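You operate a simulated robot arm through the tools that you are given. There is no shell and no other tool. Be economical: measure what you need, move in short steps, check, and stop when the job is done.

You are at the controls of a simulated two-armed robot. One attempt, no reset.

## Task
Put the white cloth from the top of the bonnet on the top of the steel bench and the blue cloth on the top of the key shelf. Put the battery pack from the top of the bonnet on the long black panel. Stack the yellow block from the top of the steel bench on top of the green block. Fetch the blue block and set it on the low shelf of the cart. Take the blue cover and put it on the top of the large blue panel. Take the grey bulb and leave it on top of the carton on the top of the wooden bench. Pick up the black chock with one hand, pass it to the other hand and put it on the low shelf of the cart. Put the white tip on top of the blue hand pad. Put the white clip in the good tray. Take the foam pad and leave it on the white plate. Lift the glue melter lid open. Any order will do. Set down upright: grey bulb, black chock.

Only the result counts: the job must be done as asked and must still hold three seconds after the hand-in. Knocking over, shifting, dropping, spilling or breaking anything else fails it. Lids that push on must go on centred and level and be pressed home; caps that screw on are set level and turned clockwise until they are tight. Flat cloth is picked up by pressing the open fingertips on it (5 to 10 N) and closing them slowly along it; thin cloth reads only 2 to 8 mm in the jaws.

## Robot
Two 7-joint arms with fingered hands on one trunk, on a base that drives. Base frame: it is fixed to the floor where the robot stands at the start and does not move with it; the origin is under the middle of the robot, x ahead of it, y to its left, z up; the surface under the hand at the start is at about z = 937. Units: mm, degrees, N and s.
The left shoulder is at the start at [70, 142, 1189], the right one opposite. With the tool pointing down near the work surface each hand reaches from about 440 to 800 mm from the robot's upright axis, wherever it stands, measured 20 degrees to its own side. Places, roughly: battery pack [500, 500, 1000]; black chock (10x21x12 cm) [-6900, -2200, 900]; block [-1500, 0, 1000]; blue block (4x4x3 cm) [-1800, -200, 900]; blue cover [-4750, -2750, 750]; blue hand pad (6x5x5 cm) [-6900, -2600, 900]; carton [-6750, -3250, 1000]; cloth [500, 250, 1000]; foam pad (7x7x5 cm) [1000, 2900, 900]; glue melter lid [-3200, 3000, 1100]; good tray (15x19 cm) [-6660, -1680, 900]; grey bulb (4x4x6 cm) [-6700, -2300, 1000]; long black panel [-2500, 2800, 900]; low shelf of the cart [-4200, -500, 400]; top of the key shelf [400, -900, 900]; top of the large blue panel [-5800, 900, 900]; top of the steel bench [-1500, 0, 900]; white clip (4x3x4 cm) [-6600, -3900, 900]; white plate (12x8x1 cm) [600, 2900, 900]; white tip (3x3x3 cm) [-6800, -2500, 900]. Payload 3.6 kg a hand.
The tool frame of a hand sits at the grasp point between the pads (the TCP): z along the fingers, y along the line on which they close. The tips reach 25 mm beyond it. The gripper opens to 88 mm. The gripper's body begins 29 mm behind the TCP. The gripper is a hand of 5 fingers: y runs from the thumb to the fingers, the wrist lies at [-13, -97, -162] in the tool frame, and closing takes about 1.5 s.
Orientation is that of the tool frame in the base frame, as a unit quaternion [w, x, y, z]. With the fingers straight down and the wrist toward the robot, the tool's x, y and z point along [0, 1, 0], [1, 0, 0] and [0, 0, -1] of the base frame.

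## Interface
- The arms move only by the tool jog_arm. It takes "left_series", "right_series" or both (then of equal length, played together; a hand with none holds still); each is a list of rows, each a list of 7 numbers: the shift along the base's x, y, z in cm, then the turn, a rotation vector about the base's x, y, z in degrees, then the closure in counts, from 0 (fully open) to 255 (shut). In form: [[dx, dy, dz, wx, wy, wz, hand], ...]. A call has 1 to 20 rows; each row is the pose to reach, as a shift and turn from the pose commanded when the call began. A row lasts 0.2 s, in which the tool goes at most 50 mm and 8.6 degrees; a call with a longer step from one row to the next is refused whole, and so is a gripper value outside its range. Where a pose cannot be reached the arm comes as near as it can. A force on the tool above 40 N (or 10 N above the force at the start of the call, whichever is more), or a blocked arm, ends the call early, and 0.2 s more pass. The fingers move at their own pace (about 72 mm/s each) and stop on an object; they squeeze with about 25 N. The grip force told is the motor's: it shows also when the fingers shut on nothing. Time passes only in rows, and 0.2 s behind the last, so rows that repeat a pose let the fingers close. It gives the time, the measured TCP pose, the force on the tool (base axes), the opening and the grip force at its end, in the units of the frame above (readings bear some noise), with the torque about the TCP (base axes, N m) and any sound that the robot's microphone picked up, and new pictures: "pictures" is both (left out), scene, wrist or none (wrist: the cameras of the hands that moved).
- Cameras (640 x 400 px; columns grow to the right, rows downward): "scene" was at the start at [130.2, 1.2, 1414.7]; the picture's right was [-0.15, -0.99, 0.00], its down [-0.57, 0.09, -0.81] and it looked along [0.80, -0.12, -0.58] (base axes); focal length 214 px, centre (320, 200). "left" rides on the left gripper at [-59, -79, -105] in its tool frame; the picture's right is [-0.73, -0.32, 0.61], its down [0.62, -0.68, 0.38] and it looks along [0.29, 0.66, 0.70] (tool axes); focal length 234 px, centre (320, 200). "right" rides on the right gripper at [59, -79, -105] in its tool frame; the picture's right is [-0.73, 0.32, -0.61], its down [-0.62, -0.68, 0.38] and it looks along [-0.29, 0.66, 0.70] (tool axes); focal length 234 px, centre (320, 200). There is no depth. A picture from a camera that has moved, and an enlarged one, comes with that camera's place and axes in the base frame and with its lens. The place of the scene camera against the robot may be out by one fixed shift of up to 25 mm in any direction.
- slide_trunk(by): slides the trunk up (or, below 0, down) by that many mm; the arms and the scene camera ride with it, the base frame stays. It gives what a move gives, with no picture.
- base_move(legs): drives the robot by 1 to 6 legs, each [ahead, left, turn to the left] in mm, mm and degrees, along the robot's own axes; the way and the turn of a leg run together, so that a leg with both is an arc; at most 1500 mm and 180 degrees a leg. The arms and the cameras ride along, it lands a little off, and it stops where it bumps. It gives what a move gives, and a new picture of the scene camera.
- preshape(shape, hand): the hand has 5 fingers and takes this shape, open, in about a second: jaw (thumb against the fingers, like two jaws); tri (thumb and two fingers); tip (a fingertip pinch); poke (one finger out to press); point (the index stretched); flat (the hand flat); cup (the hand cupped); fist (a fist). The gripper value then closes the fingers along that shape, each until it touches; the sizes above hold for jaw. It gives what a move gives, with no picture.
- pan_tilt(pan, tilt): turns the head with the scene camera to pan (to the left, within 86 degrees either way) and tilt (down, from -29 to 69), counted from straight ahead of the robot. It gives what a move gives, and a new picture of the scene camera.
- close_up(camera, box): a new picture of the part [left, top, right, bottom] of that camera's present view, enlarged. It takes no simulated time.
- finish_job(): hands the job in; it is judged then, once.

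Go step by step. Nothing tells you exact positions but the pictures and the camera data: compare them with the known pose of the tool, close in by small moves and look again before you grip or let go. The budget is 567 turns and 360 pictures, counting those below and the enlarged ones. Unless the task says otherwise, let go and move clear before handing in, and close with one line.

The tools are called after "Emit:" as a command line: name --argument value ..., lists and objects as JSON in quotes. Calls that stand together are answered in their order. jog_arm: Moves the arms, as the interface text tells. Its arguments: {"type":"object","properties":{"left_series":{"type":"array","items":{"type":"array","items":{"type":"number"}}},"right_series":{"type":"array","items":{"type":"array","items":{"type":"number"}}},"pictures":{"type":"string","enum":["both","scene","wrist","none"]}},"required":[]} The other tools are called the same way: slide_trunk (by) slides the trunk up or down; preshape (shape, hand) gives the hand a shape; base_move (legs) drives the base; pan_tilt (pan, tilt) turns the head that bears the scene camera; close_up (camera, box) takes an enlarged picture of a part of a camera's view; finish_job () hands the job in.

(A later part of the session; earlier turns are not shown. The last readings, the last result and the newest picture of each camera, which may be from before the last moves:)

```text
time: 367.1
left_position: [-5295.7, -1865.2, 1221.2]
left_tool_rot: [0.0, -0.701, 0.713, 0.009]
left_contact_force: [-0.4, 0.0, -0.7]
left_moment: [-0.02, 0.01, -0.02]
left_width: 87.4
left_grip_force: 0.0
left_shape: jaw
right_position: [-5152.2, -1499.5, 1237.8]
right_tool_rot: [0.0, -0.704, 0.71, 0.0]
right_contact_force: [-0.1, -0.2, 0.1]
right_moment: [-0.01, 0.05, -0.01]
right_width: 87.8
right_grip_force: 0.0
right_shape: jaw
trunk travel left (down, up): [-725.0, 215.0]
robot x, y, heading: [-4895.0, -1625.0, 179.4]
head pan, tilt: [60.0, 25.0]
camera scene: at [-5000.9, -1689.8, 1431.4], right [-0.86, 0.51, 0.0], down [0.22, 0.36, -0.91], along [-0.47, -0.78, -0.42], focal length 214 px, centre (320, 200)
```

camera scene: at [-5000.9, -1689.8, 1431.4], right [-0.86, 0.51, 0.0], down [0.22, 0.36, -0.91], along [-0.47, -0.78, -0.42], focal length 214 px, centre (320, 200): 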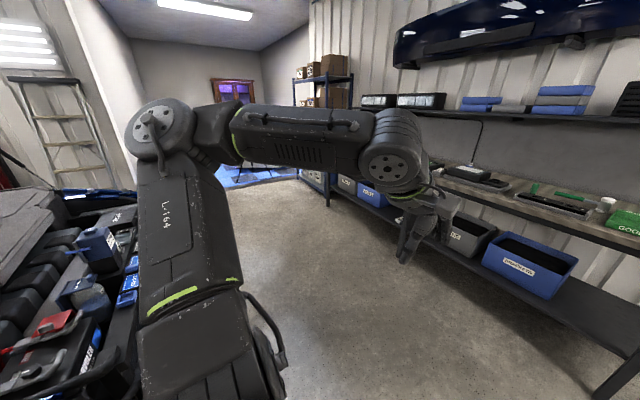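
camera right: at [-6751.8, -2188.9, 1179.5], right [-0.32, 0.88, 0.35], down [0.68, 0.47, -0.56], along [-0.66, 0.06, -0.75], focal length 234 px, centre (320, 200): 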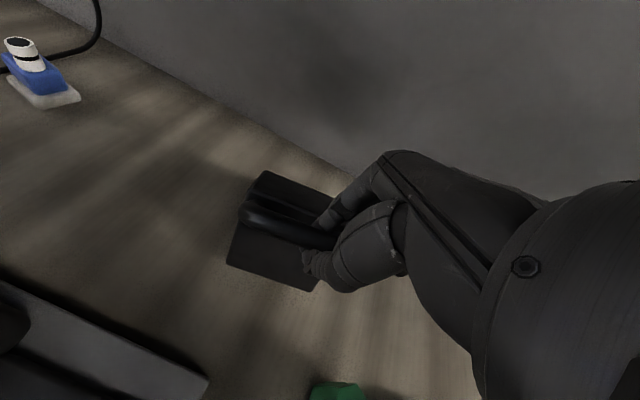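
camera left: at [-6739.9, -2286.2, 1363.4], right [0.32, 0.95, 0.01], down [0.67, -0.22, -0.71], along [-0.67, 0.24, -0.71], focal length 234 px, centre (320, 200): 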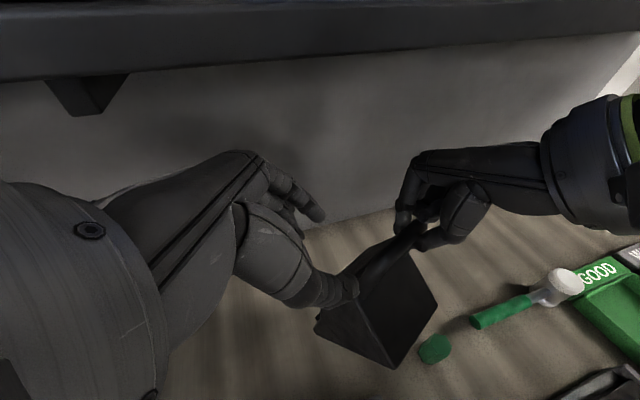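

The open engine bay is on the left. I turn left to face it.

Emit:
base_move --legs '[[0, 0, 90.6]]'

Emit:
pan_tilt --pan 0 --tilt 40

```text
time: 371.3
left_position: [-4658.0, -2023.8, 1221.5]
left_tool_rot: [0.005, 1.0, -0.008, -0.006]
left_contact_force: [-0.2, 0.0, 0.1]
left_moment: [0.03, 0.01, -0.01]
left_width: 87.7
left_grip_force: 0.0
left_shape: jaw
right_position: [-5023.3, -1881.8, 1238.6]
right_tool_rot: [-0.001, 1.0, -0.003, 0.0]
right_contact_force: [-0.6, 0.6, 0.0]
right_moment: [-0.01, 0.0, 0.03]
right_width: 87.6
right_grip_force: 0.0
right_shape: jaw
trunk travel left (down, up): [-725.0, 215.0]
robot x, y, heading: [-4895.9, -1625.2, -90.9]
head pan, tilt: [60.0, 25.0]
camera scene: at [-4825.0, -1708.7, 1431.4], right [-0.51, -0.86, 0.0], down [-0.36, 0.22, -0.91], along [0.78, -0.46, -0.42], focal length 214 px, centre (320, 200)
```

scene: 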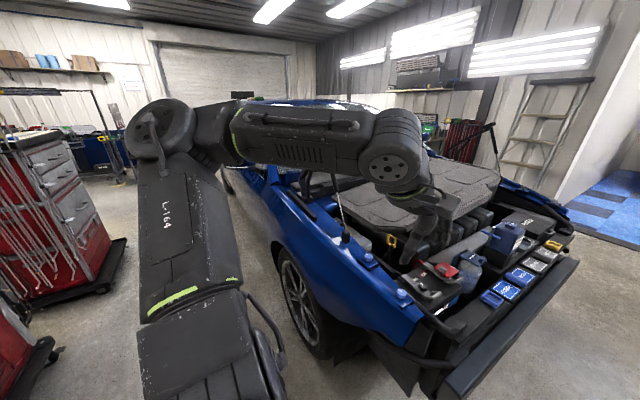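

```text
time: 372.6
left_position: [-4657.6, -2023.3, 1221.2]
left_tool_rot: [0.006, 1.0, -0.008, -0.006]
left_contact_force: [-1.0, 0.0, -0.5]
left_moment: [0.01, 0.0, 0.02]
left_width: 87.3
left_grip_force: 0.1
left_shape: jaw
right_position: [-5022.2, -1881.7, 1238.9]
right_tool_rot: [0.0, 1.0, -0.004, 0.0]
right_contact_force: [0.2, 0.8, -0.4]
right_moment: [0.01, 0.02, -0.01]
right_width: 87.8
right_grip_force: 0.1
right_shape: jaw
trunk travel left (down, up): [-725.0, 215.0]
robot x, y, heading: [-4897.1, -1627.9, -90.7]
head pan, tilt: [0.0, 40.0]
camera scene: at [-4905.1, -1746.6, 1408.1], right [-1.0, 0.01, 0.0], down [0.01, 0.64, -0.77], along [-0.01, -0.77, -0.64], focal length 214 px, centre (320, 200)
```

scene: 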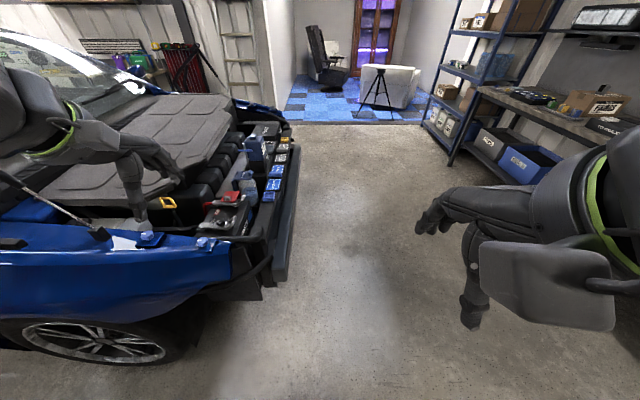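

The front of the car with relay boxes and blue covers faces -x. I drive round to stand before it, facing +x.

Emit:
base_move --legs '[[0, -600, 0], [1060, 0, 0], [0, 0, 90.7]]'

Emit:
pan_tilt --pan 0 --tilt 45

Emit:
close_up --camera "scene" --box '[160, 80, 480, 280]'

```text
time: 384.9
left_position: [-5095.5, -2479.5, 1221.4]
left_tool_rot: [0.009, 0.726, 0.688, 0.0]
left_contact_force: [-0.8, -0.6, -0.3]
left_moment: [0.03, 0.01, 0.02]
left_width: 87.6
left_grip_force: 0.1
left_shape: jaw
right_position: [-5250.6, -2838.5, 1239.2]
right_tool_rot: [0.001, 0.722, 0.691, 0.001]
right_contact_force: [-0.4, -0.4, -0.6]
right_moment: [0.02, -0.03, 0.0]
right_width: 87.7
right_grip_force: 0.1
right_shape: jaw
trunk travel left (down, up): [-725.0, 215.0]
robot x, y, heading: [-5500.2, -2706.1, -2.9]
head pan, tilt: [0.0, 40.0]
camera scene: at [-5373.4, -2696.3, 1408.0], right [-0.05, -1.0, 0.0], down [-0.64, 0.03, -0.77], along [0.77, -0.04, -0.64], focal length 214 px, centre (320, 200)
```

scene: 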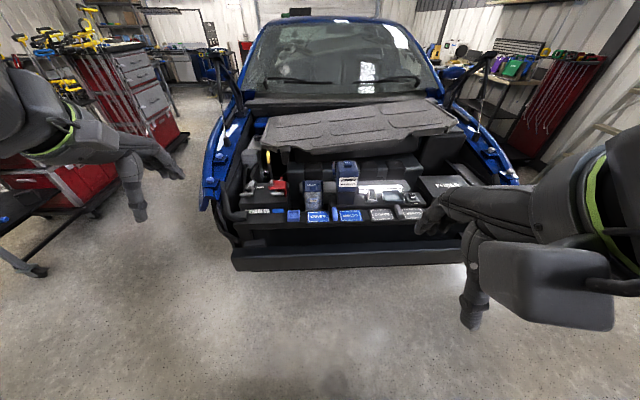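

```text
time: 385.5
left_position: [-5095.7, -2478.3, 1220.7]
left_tool_rot: [0.008, 0.726, 0.688, 0.0]
left_contact_force: [1.6, 0.0, 0.3]
left_moment: [0.01, -0.02, 0.02]
left_width: 87.7
left_grip_force: 0.0
left_shape: jaw
right_position: [-5251.5, -2839.5, 1239.7]
right_tool_rot: [0.0, 0.723, 0.691, 0.0]
right_contact_force: [-0.1, 0.2, -0.1]
right_moment: [0.01, -0.03, 0.04]
right_width: 87.7
right_grip_force: 0.1
right_shape: jaw
trunk travel left (down, up): [-725.0, 215.0]
robot x, y, heading: [-5501.9, -2705.7, -3.2]
head pan, tilt: [0.0, 45.0]
camera scene: at [-5377.1, -2696.0, 1400.8], right [-0.05, -1.0, 0.0], down [-0.71, 0.04, -0.71], along [0.71, -0.04, -0.71], focal length 214 px, centre (320, 200)
```

scene: 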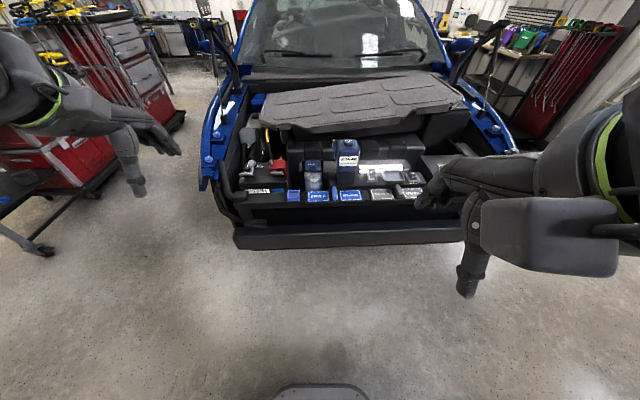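

```text
2.00 times, centred on (320, 180) of scene
camera zoom: at [-5377.1, -2696.0, 1400.8], right [-0.05, -1.0, 0.0], down [-0.71, 0.04, -0.71], along [0.71, -0.04, -0.71], focal length 429 px, centre (320, 240)
```

zoom: 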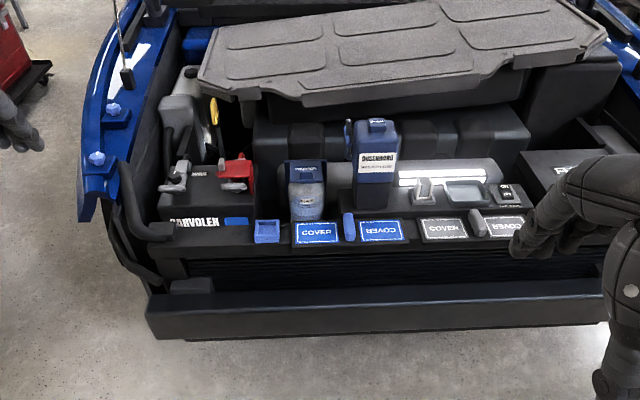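

Emit:
base_move --legs '[[250, 0, 3]]'

Emit:
pan_tilt --pan 0 --tilt 50

Emit:
close_up --camera "scene" --box '[240, 120, 400, 220]'

```text
time: 387.3
left_position: [-4871.3, -2458.7, 1221.5]
left_tool_rot: [0.008, 0.703, 0.711, 0.0]
left_contact_force: [-0.2, -0.1, -0.3]
left_moment: [0.0, 0.01, 0.03]
left_width: 87.8
left_grip_force: 0.0
left_shape: jaw
right_position: [-5003.4, -2827.7, 1238.3]
right_tool_rot: [0.001, 0.7, 0.714, 0.001]
right_contact_force: [-0.2, -0.2, -0.2]
right_moment: [0.01, -0.01, 0.02]
right_width: 87.9
right_grip_force: 0.0
right_shape: jaw
trunk travel left (down, up): [-725.0, 215.0]
robot x, y, heading: [-5263.2, -2708.9, 1.0]
head pan, tilt: [0.0, 45.0]
camera scene: at [-5137.6, -2692.1, 1400.9], right [0.01, -1.0, 0.0], down [-0.71, -0.01, -0.71], along [0.71, 0.01, -0.71], focal length 214 px, centre (320, 200)
```

scene: 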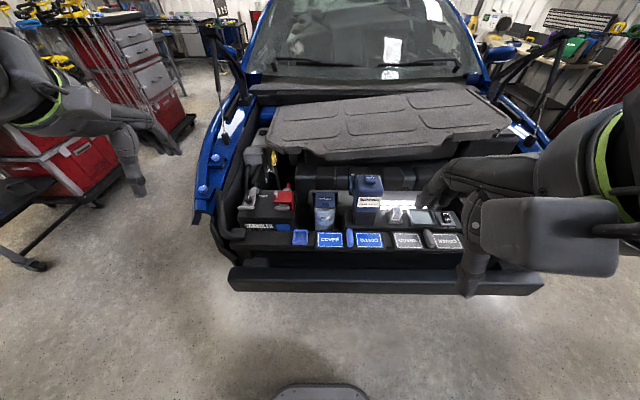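

```text
time: 387.9
left_position: [-4870.1, -2458.6, 1221.1]
left_tool_rot: [0.008, 0.703, 0.711, -0.001]
left_contact_force: [0.2, -0.2, 0.1]
left_moment: [-0.01, 0.01, 0.03]
left_width: 87.8
left_grip_force: 0.0
left_shape: jaw
right_position: [-5001.1, -2826.5, 1239.0]
right_tool_rot: [-0.001, 0.7, 0.714, 0.001]
right_contact_force: [0.2, -0.4, 0.0]
right_moment: [0.0, 0.01, 0.02]
right_width: 87.6
right_grip_force: 0.0
right_shape: jaw
trunk travel left (down, up): [-725.0, 215.0]
robot x, y, heading: [-5260.9, -2710.3, 0.7]
head pan, tilt: [0.0, 50.0]
camera scene: at [-5140.1, -2692.1, 1393.8], right [0.01, -1.0, 0.0], down [-0.77, -0.01, -0.64], along [0.64, 0.01, -0.77], focal length 214 px, centre (320, 200)
```

scene: 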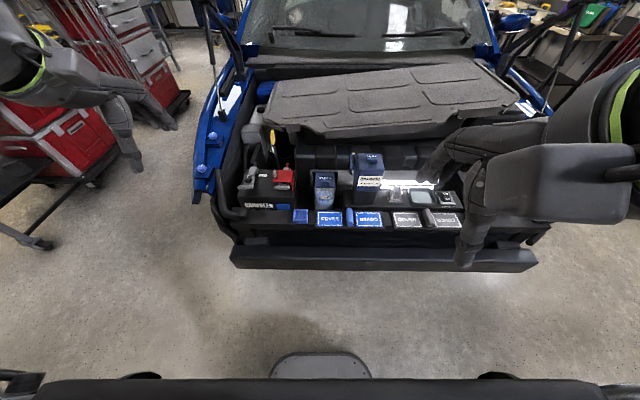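

```text
4.00 times, centred on (320, 170) of scene
camera zoom: at [-5140.1, -2692.1, 1393.8], right [0.01, -1.0, 0.0], down [-0.77, -0.01, -0.64], along [0.64, 0.01, -0.77], focal length 858 px, centre (320, 320)
```

zoom: 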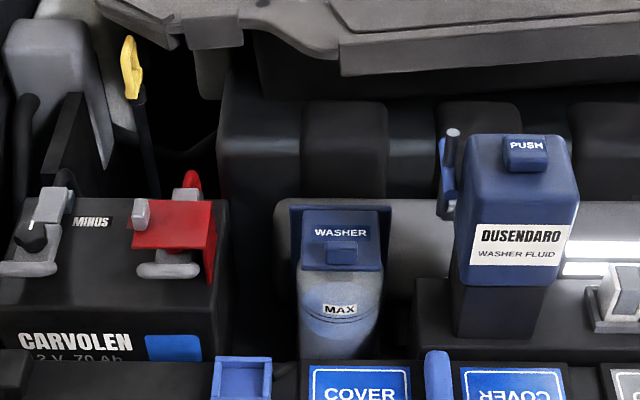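

Emit:
close_up --camera "scene" --box '[280, 180, 460, 250]'

```text
3.56 times, centred on (370, 215) of scene
camera zoom: at [-5140.1, -2692.1, 1393.8], right [0.01, -1.0, 0.0], down [-0.77, -0.01, -0.64], along [0.64, 0.01, -0.77], focal length 763 px, centre (142, 147)
```

zoom: 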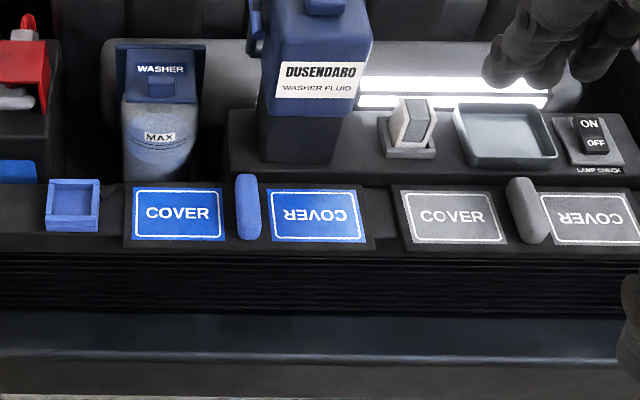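

The blue cover is a plate with two COVER labels and a blue central ridge at about (-4697,-2778). I turn the right hand 90° to pinch the ridge across, lower the trunk and look.

Emit:
jog_arm --right_series '[[0, 0, 0, 0, 0, -8, 0], [0, 0, 0, 0, 0, -16, 0], [1, 0, 0, 0, 0, -24, 0], [2, 0, 0, 0, 0, -32, 0], [3, 0, 0, 0, 0, -40, 0], [4, 0, 0, 0, 0, -48, 0], [5, 0, 0, 0, 0, -56, 0], [6, 0, 0, 0, 0, -64, 0], [7, 0, 0, 0, 0, -72, 0], [8, 0, 0, 0, 0, -80, 0], [9, 0, 0, 0, 0, -88, 0]]' --pictures "none"

Emit:
slide_trunk --by -180

Emit:
base_move --legs '[[50, 90, 0]]'

Emit:
close_up --camera "right" --box '[0, 0, 640, 400]'

```text
time: 390.4
left_position: [-4868.9, -2457.3, 1220.8]
left_tool_rot: [0.008, 0.703, 0.711, -0.001]
left_contact_force: [-0.3, 0.4, -0.7]
left_moment: [0.03, 0.0, -0.04]
left_width: 87.6
left_grip_force: 0.0
left_shape: jaw
right_position: [-4883.7, -2823.6, 1186.3]
right_tool_rot: [0.001, 1.0, 0.026, -0.001]
right_contact_force: [-0.3, -0.4, 0.3]
right_moment: [0.02, -0.03, 0.02]
right_width: 87.7
right_grip_force: 0.1
right_shape: jaw
right hand out of reach, approached as far as the arm can: row 1, 2, 3, 4, 5, 6, 7, 8, 9, 10, 11
trunk travel left (down, up): [-725.0, 215.0]
robot x, y, heading: [-5263.3, -2703.3, 0.6]
head pan, tilt: [0.0, 50.0]
```

```text
time: 392.4
left_position: [-4869.0, -2458.7, 1040.3]
left_tool_rot: [0.008, 0.704, 0.71, -0.001]
left_contact_force: [-0.4, -0.9, -0.6]
left_moment: [-0.03, -0.02, -0.02]
left_width: 87.4
left_grip_force: 0.0
left_shape: jaw
right_position: [-4883.8, -2823.5, 1006.1]
right_tool_rot: [0.0, 1.0, 0.026, 0.0]
right_contact_force: [0.1, -0.6, 0.0]
right_moment: [0.01, -0.01, 0.01]
right_width: 87.8
right_grip_force: 0.0
right_shape: jaw
trunk travel left (down, up): [-545.0, 395.0]
robot x, y, heading: [-5261.9, -2708.9, 0.9]
head pan, tilt: [0.0, 50.0]
```

```text
time: 393.5
left_position: [-4818.6, -2369.3, 1041.0]
left_tool_rot: [0.008, 0.704, 0.71, 0.0]
left_contact_force: [1.0, 0.2, 1.2]
left_moment: [0.0, 0.01, -0.01]
left_width: 87.8
left_grip_force: 0.0
left_shape: jaw
right_position: [-4834.4, -2734.2, 1007.6]
right_tool_rot: [0.0, 1.0, 0.026, 0.0]
right_contact_force: [-0.3, 1.9, -0.1]
right_moment: [-0.04, -0.03, -0.03]
right_width: 87.9
right_grip_force: 0.0
right_shape: jaw
trunk travel left (down, up): [-545.0, 395.0]
robot x, y, heading: [-5211.3, -2620.0, 0.6]
head pan, tilt: [0.0, 50.0]
camera scene: at [-5090.2, -2602.0, 1213.9], right [0.01, -1.0, 0.0], down [-0.77, -0.01, -0.64], along [0.64, 0.01, -0.77], focal length 214 px, centre (320, 200)
```

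scene: 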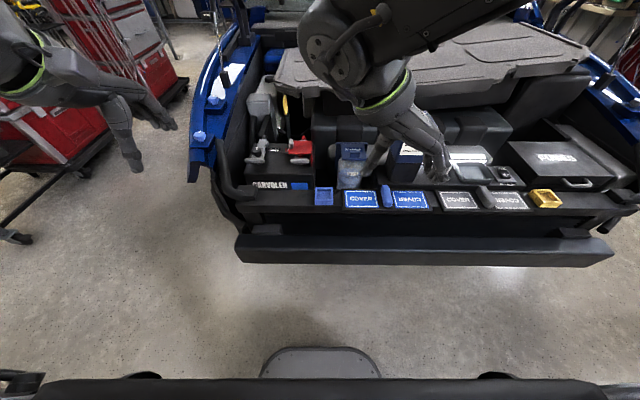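

```text
1.00 times, centred on (320, 200) of right (not enlarged: the box is as wide or as high as the picture)
camera zoom: at [-4779.5, -2652.3, 1110.3], right [-0.71, -0.36, 0.61], down [-0.66, 0.65, -0.38], along [-0.25, -0.67, -0.7], focal length 234 px, centre (320, 200)
```

zoom: 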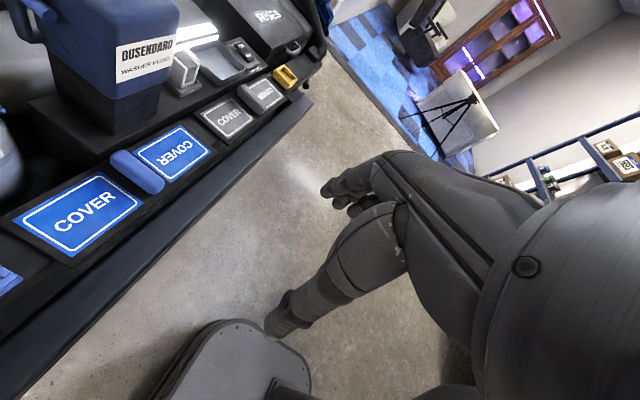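

Emit:
jog_arm --right_series '[[3, -1, -2, 0, 0, 0, 0], [6, -2, -4, 0, 0, 0, 0], [9, -3, -6, 0, 0, 0, 0], [11.4, -3.6, -7.7, 0, 0, 0, 0], [11.4, -3.6, -7.7, 0, 0, 0, 0]]' --pictures "wrist"

Emit:
close_up --camera "scene" --box '[300, 120, 480, 240]'

```text
time: 394.7
left_position: [-4819.1, -2368.3, 1040.8]
left_tool_rot: [0.009, 0.704, 0.71, 0.0]
left_contact_force: [-0.4, 0.8, 0.1]
left_moment: [0.01, 0.03, -0.01]
left_width: 87.6
left_grip_force: 0.0
left_shape: jaw
right_position: [-4722.8, -2768.8, 924.2]
right_tool_rot: [-0.003, 1.0, 0.028, 0.003]
right_contact_force: [-0.6, 0.4, -0.6]
right_moment: [0.02, -0.01, -0.01]
right_width: 87.5
right_grip_force: 0.1
right_shape: jaw
right hand out of reach, approached as far as the arm can: row 3, 4, 5
trunk travel left (down, up): [-545.0, 395.0]
robot x, y, heading: [-5210.2, -2617.8, 0.7]
head pan, tilt: [0.0, 50.0]
camera right: at [-4669.7, -2687.8, 1029.6], right [-0.71, -0.37, 0.6], down [-0.66, 0.65, -0.38], along [-0.25, -0.67, -0.7], focal length 234 px, centre (320, 200)
```

right: 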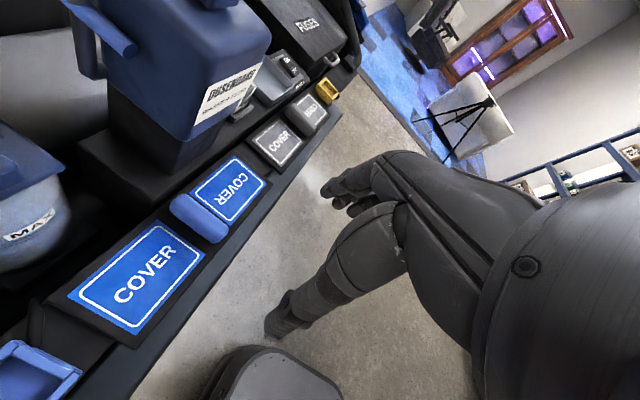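

```text
3.33 times, centred on (390, 180) of scene
camera zoom: at [-5091.1, -2602.0, 1214.0], right [0.01, -1.0, 0.0], down [-0.77, -0.01, -0.64], along [0.64, 0.01, -0.77], focal length 715 px, centre (87, 267)
```

zoom: 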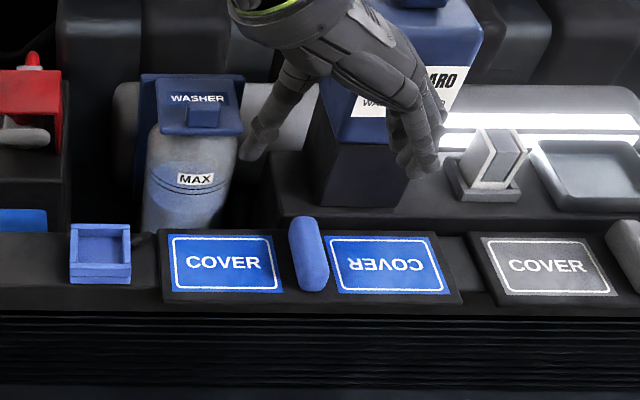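

Two wrist views put the ridge at about (-4651,-2810), z≈731. I drive 90 mm closer and look again from nearer.

Emit:
base_move --legs '[[90, 0, 0]]'

Emit:
jog_arm --right_series '[[0, -1, -3, 0, 0, 0, 40], [-1, -2.5, -6, 0, 0, 0, 80], [-1.5, -2.5, -6, 0, 0, 0, 80]]' --pictures "wrist"

Emit:
close_up --camera "scene" --box '[300, 120, 480, 260]'

```text
time: 395.8
left_position: [-4725.0, -2368.1, 1040.8]
left_tool_rot: [0.008, 0.704, 0.71, -0.001]
left_contact_force: [0.1, -0.3, 0.5]
left_moment: [-0.02, 0.02, 0.0]
left_width: 87.6
left_grip_force: 0.2
left_shape: jaw
right_position: [-4628.4, -2768.6, 924.6]
right_tool_rot: [-0.003, 1.0, 0.029, 0.003]
right_contact_force: [0.1, -0.3, -0.5]
right_moment: [-0.01, 0.04, 0.01]
right_width: 87.6
right_grip_force: 0.0
right_shape: jaw
trunk travel left (down, up): [-545.0, 395.0]
robot x, y, heading: [-5118.6, -2615.4, 0.6]
head pan, tilt: [0.0, 50.0]
camera scene: at [-4996.8, -2601.0, 1213.8], right [0.01, -1.0, 0.0], down [-0.77, -0.01, -0.64], along [0.64, 0.01, -0.77], focal length 214 px, centre (320, 200)
```

scene: 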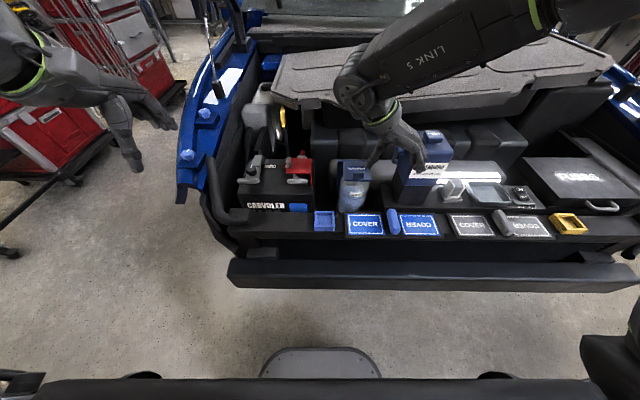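

```text
time: 396.6
left_position: [-4726.6, -2367.8, 1041.5]
left_tool_rot: [0.01, 0.704, 0.71, 0.0]
left_contact_force: [0.1, -0.3, 0.6]
left_moment: [0.02, 0.01, -0.04]
left_width: 87.4
left_grip_force: 0.0
left_shape: jaw
right_position: [-4646.6, -2791.4, 863.2]
right_tool_rot: [-0.003, 1.0, 0.029, 0.005]
right_contact_force: [-0.1, 0.8, 0.1]
right_moment: [0.0, -0.02, 0.02]
right_width: 60.6
right_grip_force: 0.1
right_shape: jaw
trunk travel left (down, up): [-545.0, 395.0]
robot x, y, heading: [-5113.7, -2616.2, 0.7]
head pan, tilt: [0.0, 50.0]
camera right: at [-4592.3, -2710.1, 968.0], right [-0.71, -0.37, 0.6], down [-0.66, 0.65, -0.39], along [-0.25, -0.67, -0.7], focal length 234 px, centre (320, 200)
```

right: 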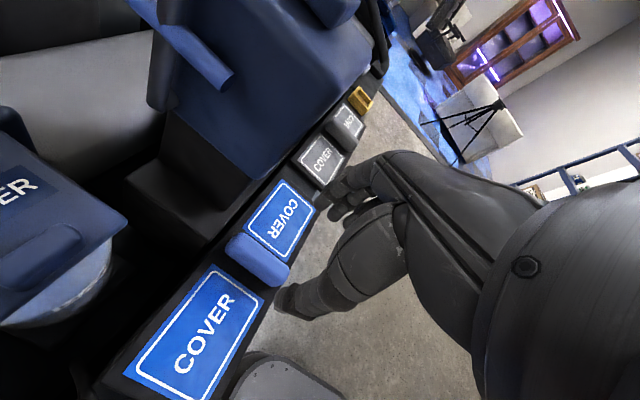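

```text
2.86 times, centred on (390, 190) of scene
camera zoom: at [-4998.1, -2600.6, 1214.0], right [0.01, -1.0, 0.0], down [-0.77, -0.01, -0.64], along [0.64, 0.01, -0.77], focal length 613 px, centre (120, 229)
```

zoom: 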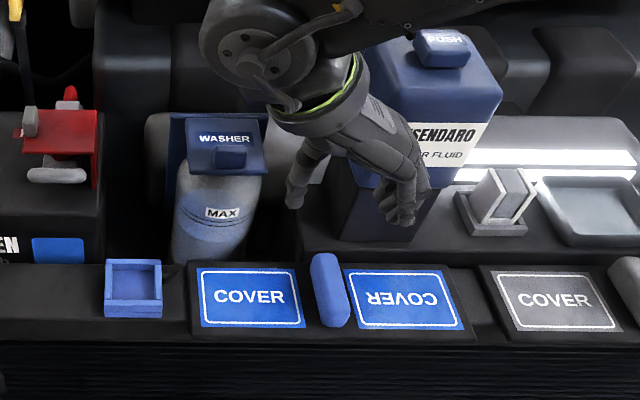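

The ridge is at (-4650,-2812), top z≈727. I keep the hand toward its front end (x≈-4670), clear of the bottles, and descend.

Emit:
jog_arm --right_series '[[-1.2, -1, 0, 0, 0, 0, 80], [-2.4, -2, -1, 0, 0, 0, 80], [-2.4, -2.1, -4, 0, 0, 0, 80], [-2.4, -2.1, -7, 0, 0, 0, 80], [-2.4, -2.1, -7, 0, 0, 0, 80]]' --pictures "wrist"

Emit:
close_up --camera "scene" --box '[300, 120, 480, 260]'

```text
time: 397.8
left_position: [-4727.0, -2367.4, 1040.4]
left_tool_rot: [0.007, 0.705, 0.71, 0.0]
left_contact_force: [0.5, -0.8, 0.0]
left_moment: [0.05, -0.01, 0.01]
left_width: 87.7
left_grip_force: 0.0
left_shape: jaw
right_position: [-4670.5, -2814.4, 795.0]
right_tool_rot: [-0.003, 1.0, 0.029, 0.004]
right_contact_force: [0.0, -0.3, -0.3]
right_moment: [0.03, 0.0, -0.02]
right_width: 60.4
right_grip_force: 0.0
right_shape: jaw
trunk travel left (down, up): [-545.0, 395.0]
robot x, y, heading: [-5120.4, -2615.6, 1.1]
head pan, tilt: [0.0, 50.0]
camera right: at [-4616.8, -2733.3, 899.2], right [-0.71, -0.37, 0.6], down [-0.66, 0.65, -0.38], along [-0.25, -0.67, -0.7], focal length 234 px, centre (320, 200)
```

right: 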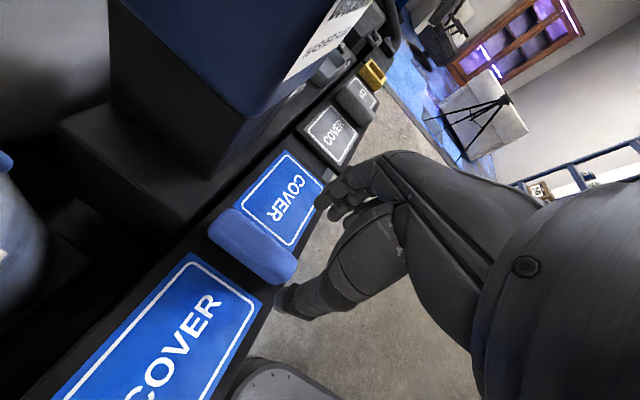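

```text
2.86 times, centred on (390, 190) of scene
camera zoom: at [-4997.7, -2600.8, 1213.9], right [0.01, -1.0, 0.0], down [-0.77, -0.01, -0.64], along [0.64, 0.01, -0.77], focal length 613 px, centre (120, 229)
```

zoom: 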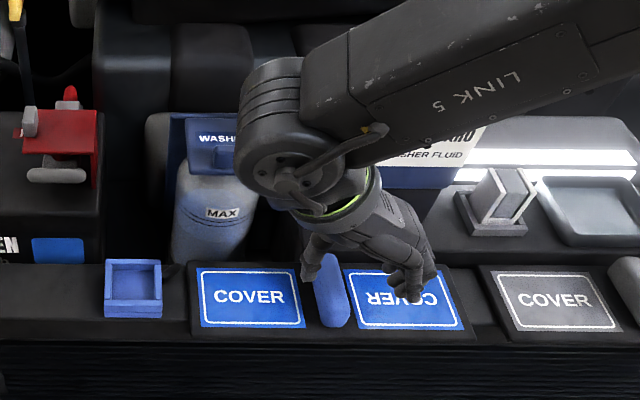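

Emit:
jog_arm --right_series '[[0, 0.1, -2, 0, 0, 0, 80], [0, 0.1, -4, 0, 0, 0, 80], [0, 0.1, -5.3, 0, 0, 0, 80], [0, 0.1, -5.3, 0, 0, 0, 80]]' --pictures "wrist"

```text
time: 398.8
left_position: [-4725.6, -2367.5, 1041.3]
left_tool_rot: [0.009, 0.704, 0.71, 0.0]
left_contact_force: [-0.5, -0.3, 0.7]
left_moment: [0.01, -0.01, -0.05]
left_width: 87.5
left_grip_force: 0.2
left_shape: jaw
right_position: [-4669.2, -2814.1, 741.5]
right_tool_rot: [-0.002, 1.0, 0.029, 0.003]
right_contact_force: [-0.4, -0.8, -0.8]
right_moment: [-0.02, 0.04, -0.02]
right_width: 60.5
right_grip_force: 0.1
right_shape: jaw
trunk travel left (down, up): [-545.0, 395.0]
robot x, y, heading: [-5116.8, -2614.9, 0.6]
head pan, tilt: [0.0, 50.0]
camera right: at [-4615.9, -2732.1, 845.6], right [-0.71, -0.37, 0.6], down [-0.66, 0.65, -0.38], along [-0.25, -0.67, -0.7], focal length 234 px, centre (320, 200)
```

right: 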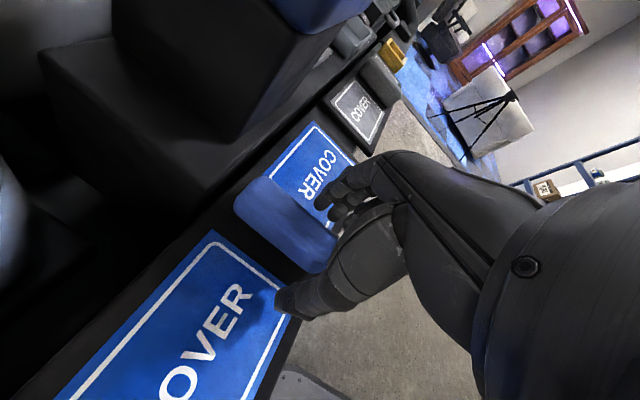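

Emit:
jog_arm --right_series '[[0, 0, -0.5, 0, 0, 0, 80], [0, 0, -1.0, 0, 0, 0, 80], [0, 0, -1.0, 0, 0, 0, 80]]' --pictures "none"

```text
time: 399.6
left_position: [-4727.4, -2368.1, 1042.0]
left_tool_rot: [0.01, 0.705, 0.71, 0.0]
left_contact_force: [-0.1, 0.4, -0.3]
left_moment: [0.01, 0.02, 0.01]
left_width: 87.6
left_grip_force: 0.1
left_shape: jaw
right_position: [-4670.5, -2811.7, 732.0]
right_tool_rot: [-0.002, 1.0, 0.029, 0.005]
right_contact_force: [-0.2, -0.3, 15.3]
right_moment: [-0.55, -0.04, 0.05]
right_width: 61.0
right_grip_force: 0.2
right_shape: jaw
trunk travel left (down, up): [-545.0, 395.0]
robot x, y, heading: [-5119.2, -2618.5, 0.3]
head pan, tilt: [0.0, 50.0]
```

Fingertips touch the plate. I raise 3 mm, close on the ridge and lift slowly.

Emit:
jog_arm --right_series '[[0, 0, 0.5, 0, 0, 0, 100], [0, 0, 0.5, 0, 0, 0, 140], [0, 0, 0.5, 0, 0, 0, 180], [0, 0, 0.5, 0, 0, 0, 255], [0, 0, 0.5, 0, 0, 0, 255], [0, 0, 0.5, 0, 0, 0, 255], [0, 0, 0.5, 0, 0, 0, 255]]' --pictures "none"

Emit:
jog_arm --right_series '[[0, 0, 1, 0, 0, 0, 255], [0, 0, 2, 0, 0, 0, 255], [0, 0, 4, 0, 0, 0, 255], [0, 0, 6, 0, 0, 0, 255], [0, 0, 6, 0, 0, 0, 255]]' --pictures "wrist"

Emit:
close_up --camera "scene" --box '[300, 120, 480, 260]'

```text
time: 401.2
left_position: [-4725.6, -2368.9, 1040.6]
left_tool_rot: [0.008, 0.704, 0.71, 0.0]
left_contact_force: [0.5, 0.4, -0.2]
left_moment: [-0.01, -0.02, 0.0]
left_width: 87.7
left_grip_force: 0.1
left_shape: jaw
right_position: [-4670.0, -2812.4, 736.6]
right_tool_rot: [-0.002, 1.0, 0.029, 0.004]
right_contact_force: [-0.6, 0.2, -0.2]
right_moment: [-0.06, 0.0, 0.03]
right_width: 18.9
right_grip_force: 25.0
right_shape: jaw
trunk travel left (down, up): [-545.0, 395.0]
robot x, y, heading: [-5120.0, -2618.9, 0.7]
head pan, tilt: [0.0, 50.0]
```

```text
time: 402.4
left_position: [-4725.8, -2368.0, 1041.5]
left_tool_rot: [0.008, 0.704, 0.71, 0.0]
left_contact_force: [0.2, 0.9, -0.8]
left_moment: [-0.01, 0.0, 0.0]
left_width: 87.7
left_grip_force: 0.0
left_shape: jaw
right_position: [-4667.8, -2813.5, 798.4]
right_tool_rot: [-0.002, 1.0, 0.029, 0.003]
right_contact_force: [-0.4, -0.1, -2.2]
right_moment: [0.04, 0.04, 0.0]
right_width: 18.8
right_grip_force: 25.1
right_shape: jaw
trunk travel left (down, up): [-545.0, 395.0]
robot x, y, heading: [-5117.7, -2616.9, 0.5]
head pan, tilt: [0.0, 50.0]
camera right: at [-4614.3, -2731.6, 902.6], right [-0.71, -0.37, 0.6], down [-0.66, 0.65, -0.38], along [-0.25, -0.67, -0.7], focal length 234 px, centre (320, 200)
```

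right: 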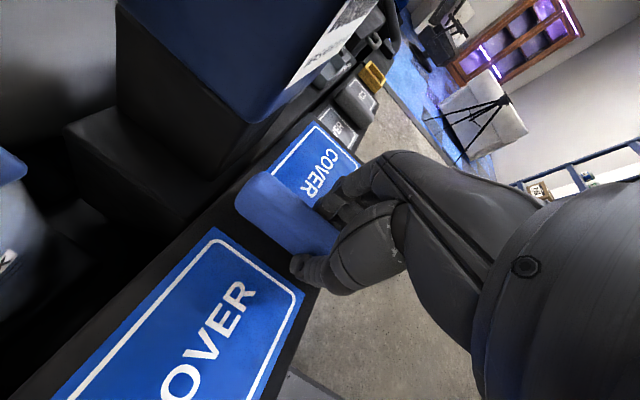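

```text
2.86 times, centred on (390, 190) of scene
camera zoom: at [-4996.8, -2601.3, 1213.8], right [0.01, -1.0, 0.0], down [-0.77, -0.01, -0.64], along [0.64, 0.01, -0.77], focal length 613 px, centre (120, 229)
```

zoom: 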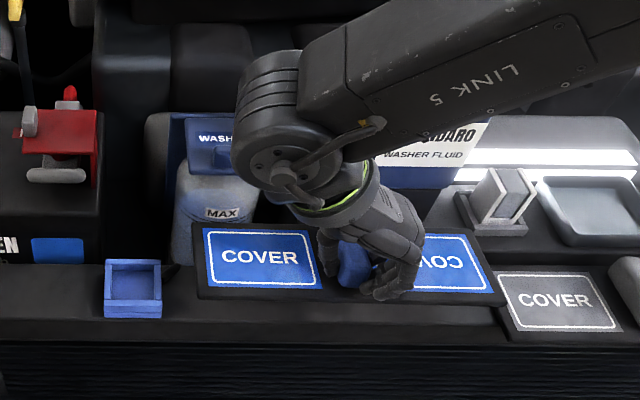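

The cover is lifted level. I back the base out and raise the trunk again.

Emit:
base_move --legs '[[-450, 0, 0]]'

Emit:
slide_trunk --by 300

Emit:
pan_tilt --pan 0 --tilt 45

```text
time: 405.1
left_position: [-5176.3, -2372.0, 1041.5]
left_tool_rot: [0.009, 0.7, 0.714, 0.0]
left_contact_force: [0.0, 0.3, -0.3]
left_moment: [-0.04, 0.01, -0.02]
left_width: 88.0
left_grip_force: 0.0
left_shape: jaw
right_position: [-5114.0, -2816.6, 797.8]
right_tool_rot: [-0.002, 0.999, 0.034, 0.003]
right_contact_force: [-0.2, 0.3, -1.3]
right_moment: [-0.04, 0.05, -0.02]
right_width: 19.1
right_grip_force: 25.1
right_shape: jaw
trunk travel left (down, up): [-545.0, 395.0]
robot x, y, heading: [-5567.1, -2624.3, 1.2]
head pan, tilt: [0.0, 50.0]
camera scene: at [-5445.3, -2607.7, 1213.9], right [0.02, -1.0, 0.0], down [-0.77, -0.02, -0.64], along [0.64, 0.01, -0.77], focal length 214 px, centre (320, 200)
```

scene: 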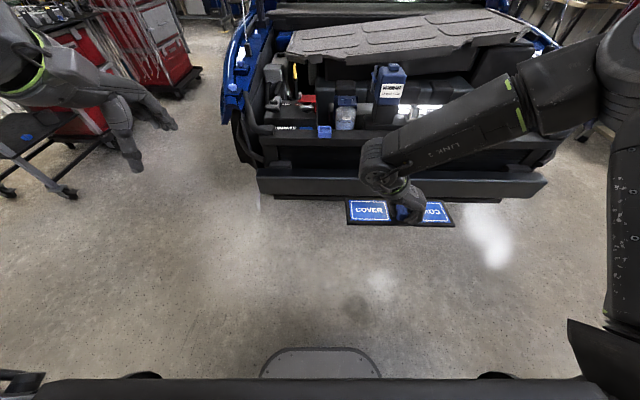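

```text
time: 408.1
left_position: [-5175.7, -2371.7, 1340.3]
left_tool_rot: [0.008, 0.7, 0.714, 0.0]
left_contact_force: [0.1, -0.8, 0.8]
left_moment: [-0.02, 0.0, 0.0]
left_width: 88.0
left_grip_force: 0.1
left_shape: jaw
right_position: [-5114.0, -2815.7, 1098.6]
right_tool_rot: [-0.003, 0.999, 0.035, 0.004]
right_contact_force: [-0.3, 0.4, -2.1]
right_moment: [-0.01, 0.03, -0.04]
right_width: 19.0
right_grip_force: 25.5
right_shape: jaw
trunk travel left (down, up): [-845.0, 95.0]
robot x, y, heading: [-5566.7, -2625.0, 1.2]
head pan, tilt: [0.0, 50.0]
```

```text
time: 408.8
left_position: [-5176.4, -2371.9, 1341.1]
left_tool_rot: [0.009, 0.701, 0.713, -0.001]
left_contact_force: [0.0, 0.4, -0.3]
left_moment: [0.0, 0.0, -0.02]
left_width: 87.6
left_grip_force: 0.0
left_shape: jaw
right_position: [-5113.0, -2816.4, 1097.5]
right_tool_rot: [-0.003, 0.999, 0.034, 0.004]
right_contact_force: [-0.2, -0.7, -1.4]
right_moment: [-0.02, 0.02, -0.01]
right_width: 18.9
right_grip_force: 25.0
right_shape: jaw
trunk travel left (down, up): [-845.0, 95.0]
robot x, y, heading: [-5564.6, -2623.8, 1.3]
head pan, tilt: [0.0, 45.0]
camera scene: at [-5440.5, -2607.6, 1520.7], right [0.02, -1.0, 0.0], down [-0.71, -0.02, -0.71], along [0.71, 0.02, -0.71], focal length 214 px, centre (320, 200)
```

scene: 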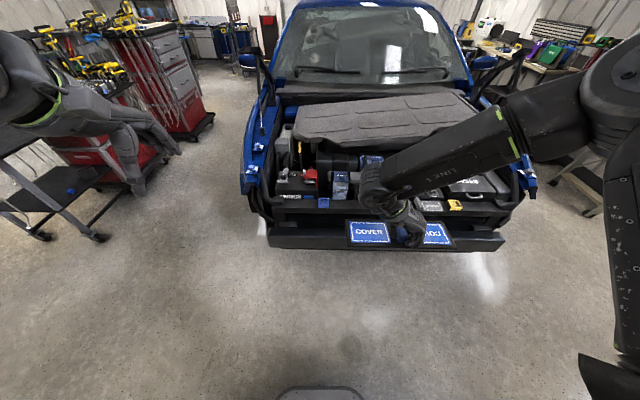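

I lower the trunk to the usual height, turn left to face +y and look toward the large blue panel.

Emit:
slide_trunk --by -120

Emit:
base_move --legs '[[-60, 0, 0], [0, 0, 88.8], [900, 0, 0]]'

Emit:
pan_tilt --pan 0 --tilt 18

```text
time: 410.3
left_position: [-5176.1, -2372.0, 1220.5]
left_tool_rot: [0.009, 0.7, 0.714, -0.001]
left_contact_force: [-0.3, 0.2, 0.0]
left_moment: [-0.02, -0.01, 0.01]
left_width: 87.5
left_grip_force: 0.2
left_shape: jaw
right_position: [-5114.9, -2816.8, 978.3]
right_tool_rot: [-0.003, 0.999, 0.034, 0.004]
right_contact_force: [0.0, 0.8, -2.1]
right_moment: [-0.01, 0.02, -0.01]
right_width: 18.7
right_grip_force: 24.7
right_shape: jaw
trunk travel left (down, up): [-725.0, 215.0]
robot x, y, heading: [-5567.5, -2620.9, 1.2]
head pan, tilt: [0.0, 45.0]
```

```text
time: 419.3
left_position: [-5896.8, -1355.8, 1222.4]
left_tool_rot: [0.007, -0.015, 1.0, 0.006]
left_contact_force: [-0.4, -0.6, 0.3]
left_moment: [-0.02, 0.03, -0.01]
left_width: 87.6
left_grip_force: 0.1
left_shape: jaw
right_position: [-5452.6, -1289.3, 978.0]
right_tool_rot: [-0.004, 0.678, 0.735, 0.001]
right_contact_force: [-0.6, 0.4, -2.2]
right_moment: [-0.03, 0.02, -0.01]
right_width: 18.7
right_grip_force: 24.8
right_shape: jaw
trunk travel left (down, up): [-725.0, 215.0]
robot x, y, heading: [-5637.5, -1743.1, 91.8]
head pan, tilt: [0.0, 45.0]
camera scene: at [-5650.1, -1597.3, 1400.8], right [1.0, 0.03, 0.0], down [0.02, -0.71, -0.71], along [-0.02, 0.71, -0.71], focal length 214 px, centre (320, 200)
```

scene: 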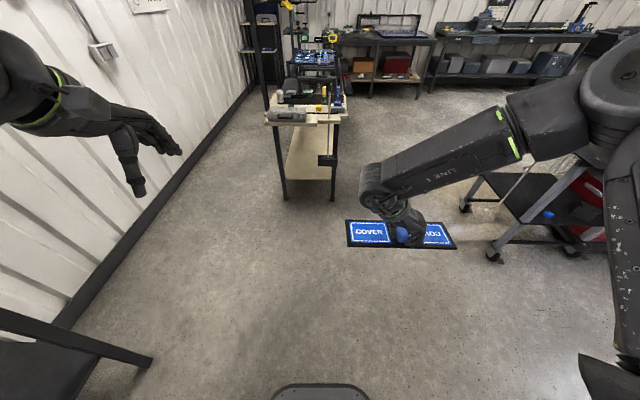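

```text
time: 420.2
left_position: [-5896.3, -1356.2, 1221.4]
left_tool_rot: [0.006, -0.015, 1.0, 0.007]
left_contact_force: [-0.7, -0.1, 0.2]
left_moment: [0.02, 0.03, 0.01]
left_width: 88.0
left_grip_force: 0.1
left_shape: jaw
right_position: [-5452.8, -1289.1, 977.5]
right_tool_rot: [-0.004, 0.679, 0.734, 0.0]
right_contact_force: [0.7, -0.9, -1.3]
right_moment: [-0.01, -0.04, 0.0]
right_width: 18.8
right_grip_force: 24.7
right_shape: jaw
trunk travel left (down, up): [-725.0, 215.0]
robot x, y, heading: [-5636.1, -1745.2, 92.1]
head pan, tilt: [0.0, 18.0]
camera scene: at [-5650.5, -1585.0, 1442.6], right [1.0, 0.03, 0.0], down [0.01, -0.31, -0.95], along [-0.03, 0.95, -0.31], focal length 214 px, centre (320, 200)
```

scene: 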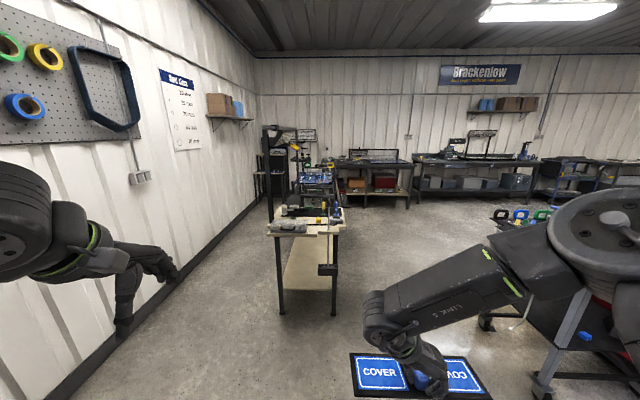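

Emit:
close_up --camera "scene" --box '[240, 110, 440, 250]'

```text
2.86 times, centred on (340, 180) of scene
camera zoom: at [-5650.5, -1585.0, 1442.6], right [1.0, 0.03, 0.0], down [0.01, -0.31, -0.95], along [-0.03, 0.95, -0.31], focal length 613 px, centre (263, 257)
```

zoom: 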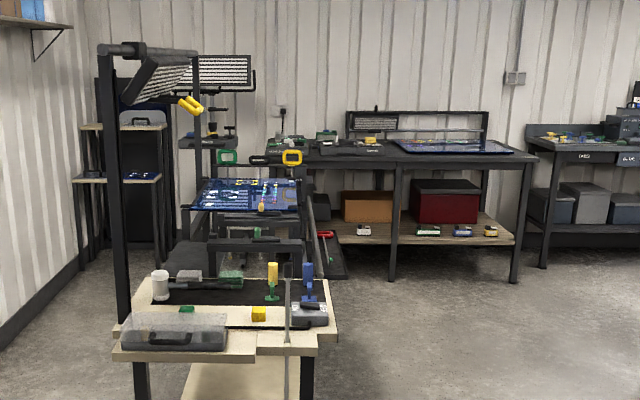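

The large blue panel is on the rack near (-5790,885). I go round the wooden table along x≈-4980 and look from its right side.

Emit:
base_move --legs '[[0, -640, -2], [1400, 0, 0]]'

Emit:
pan_tilt --pan 30 --tilt 22

```text
time: 430.4
left_position: [-5230.1, 69.5, 1221.0]
left_tool_rot: [0.006, 0.006, 1.0, 0.006]
left_contact_force: [-0.3, 0.2, -1.0]
left_moment: [0.02, 0.05, -0.01]
left_width: 87.5
left_grip_force: 0.0
left_shape: jaw
right_position: [-4784.1, 117.5, 978.4]
right_tool_rot: [-0.004, 0.694, 0.72, 0.001]
right_contact_force: [-0.2, 0.0, -1.2]
right_moment: [-0.06, -0.01, 0.01]
right_width: 18.6
right_grip_force: 25.1
right_shape: jaw
trunk travel left (down, up): [-725.0, 215.0]
robot x, y, heading: [-4988.7, -327.6, 89.5]
head pan, tilt: [0.0, 18.0]
camera scene: at [-4994.6, -169.9, 1442.7], right [1.0, -0.01, 0.0], down [0.0, -0.31, -0.95], along [0.01, 0.95, -0.31], focal length 214 px, centre (320, 200)
```

scene: 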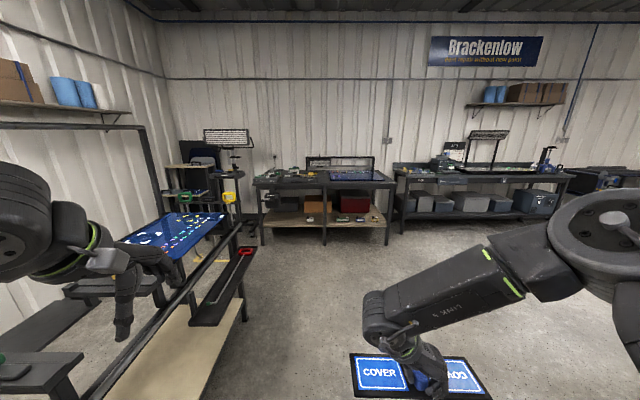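

```text
time: 431.3
left_position: [-5229.2, 68.3, 1221.7]
left_tool_rot: [0.006, 0.006, 1.0, 0.006]
left_contact_force: [0.2, -0.7, 0.5]
left_moment: [0.02, -0.01, 0.0]
left_width: 87.4
left_grip_force: 0.0
left_shape: jaw
right_position: [-4785.4, 117.2, 979.3]
right_tool_rot: [-0.004, 0.693, 0.721, 0.001]
right_contact_force: [0.1, 0.1, -1.8]
right_moment: [-0.01, 0.0, -0.01]
right_width: 18.9
right_grip_force: 25.6
right_shape: jaw
trunk travel left (down, up): [-725.0, 215.0]
robot x, y, heading: [-4989.3, -325.6, 89.5]
head pan, tilt: [30.0, 22.0]
camera scene: at [-5041.0, -182.3, 1436.2], right [0.87, 0.49, 0.0], down [0.18, -0.33, -0.93], along [-0.46, 0.81, -0.37], focal length 214 px, centre (320, 200)
```

scene: 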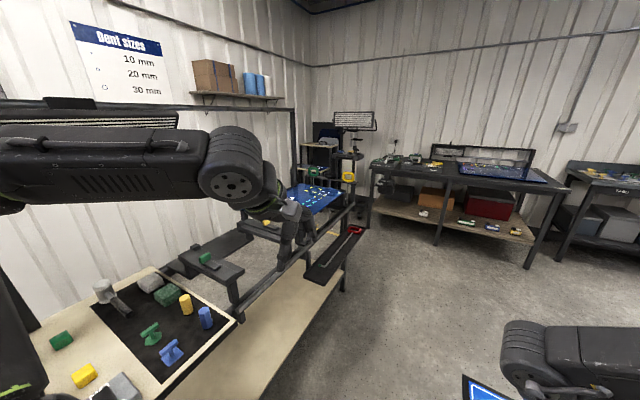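

The panel spans roughly x -6030…-5615, y 666…1173. A side tray blocks part of its right side, so I go to about (-5000,1250) and face it diagonally.

Emit:
base_move --legs '[[1450, 0, 0], [150, 0, 0], [0, 0, 108]]'

Emit:
pan_tilt --pan 5 --tilt 32

Emit:
close_up --camera "scene" --box '[160, 100, 480, 300]'

```text
time: 443.9
left_position: [-5253.6, 920.6, 1221.5]
left_tool_rot: [0.001, 0.784, -0.621, -0.008]
left_contact_force: [-0.5, 0.1, -1.0]
left_moment: [-0.01, -0.03, 0.02]
left_width: 87.6
left_grip_force: 0.1
left_shape: jaw
right_position: [-5407.3, 1342.3, 978.3]
right_tool_rot: [-0.003, -0.138, 0.99, -0.003]
right_contact_force: [-0.5, 0.3, -2.1]
right_moment: [0.03, 0.0, -0.03]
right_width: 19.0
right_grip_force: 25.2
right_shape: jaw
trunk travel left (down, up): [-725.0, 215.0]
robot x, y, heading: [-4926.3, 1246.9, -166.7]
head pan, tilt: [30.0, 22.0]
camera scene: at [-5049.4, 1189.0, 1436.2], right [-0.69, 0.73, 0.0], down [0.27, 0.26, -0.93], along [-0.67, -0.64, -0.37], focal length 214 px, centre (320, 200)
```

scene: 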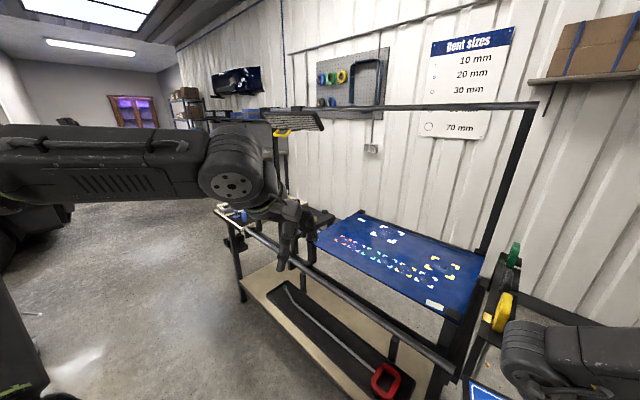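

```text
time: 444.8
left_position: [-5253.6, 920.8, 1220.9]
left_tool_rot: [0.001, 0.784, -0.621, -0.009]
left_contact_force: [0.1, -0.5, -0.2]
left_moment: [0.03, 0.01, -0.01]
left_width: 87.6
left_grip_force: 0.1
left_shape: jaw
right_position: [-5407.0, 1343.0, 978.1]
right_tool_rot: [-0.003, -0.139, 0.99, -0.003]
right_contact_force: [-1.4, -0.2, -2.1]
right_moment: [0.03, -0.04, -0.02]
right_width: 18.8
right_grip_force: 24.9
right_shape: jaw
trunk travel left (down, up): [-725.0, 215.0]
robot x, y, heading: [-4925.8, 1249.3, -166.7]
head pan, tilt: [5.0, 32.0]
camera scene: at [-5066.9, 1224.3, 1420.2], right [-0.32, 0.95, 0.0], down [0.5, 0.17, -0.85], along [-0.8, -0.27, -0.53], focal length 214 px, centre (320, 200)
```

scene: 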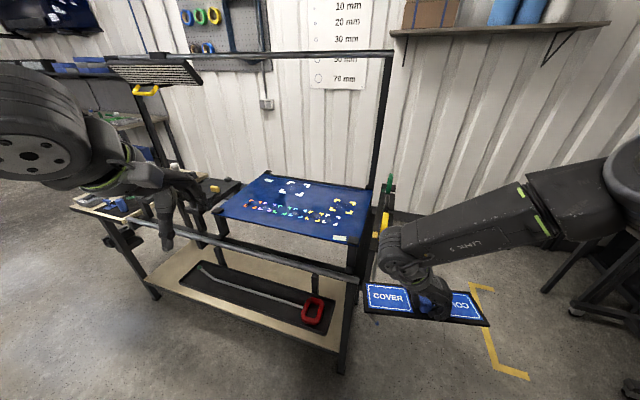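

```text
2.00 times, centred on (320, 200) of scene
camera zoom: at [-5066.9, 1224.3, 1420.2], right [-0.32, 0.95, 0.0], down [0.5, 0.17, -0.85], along [-0.8, -0.27, -0.53], focal length 429 px, centre (320, 200)
```

zoom: 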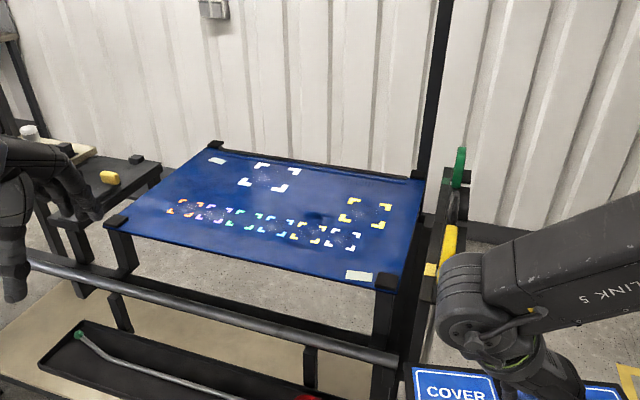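

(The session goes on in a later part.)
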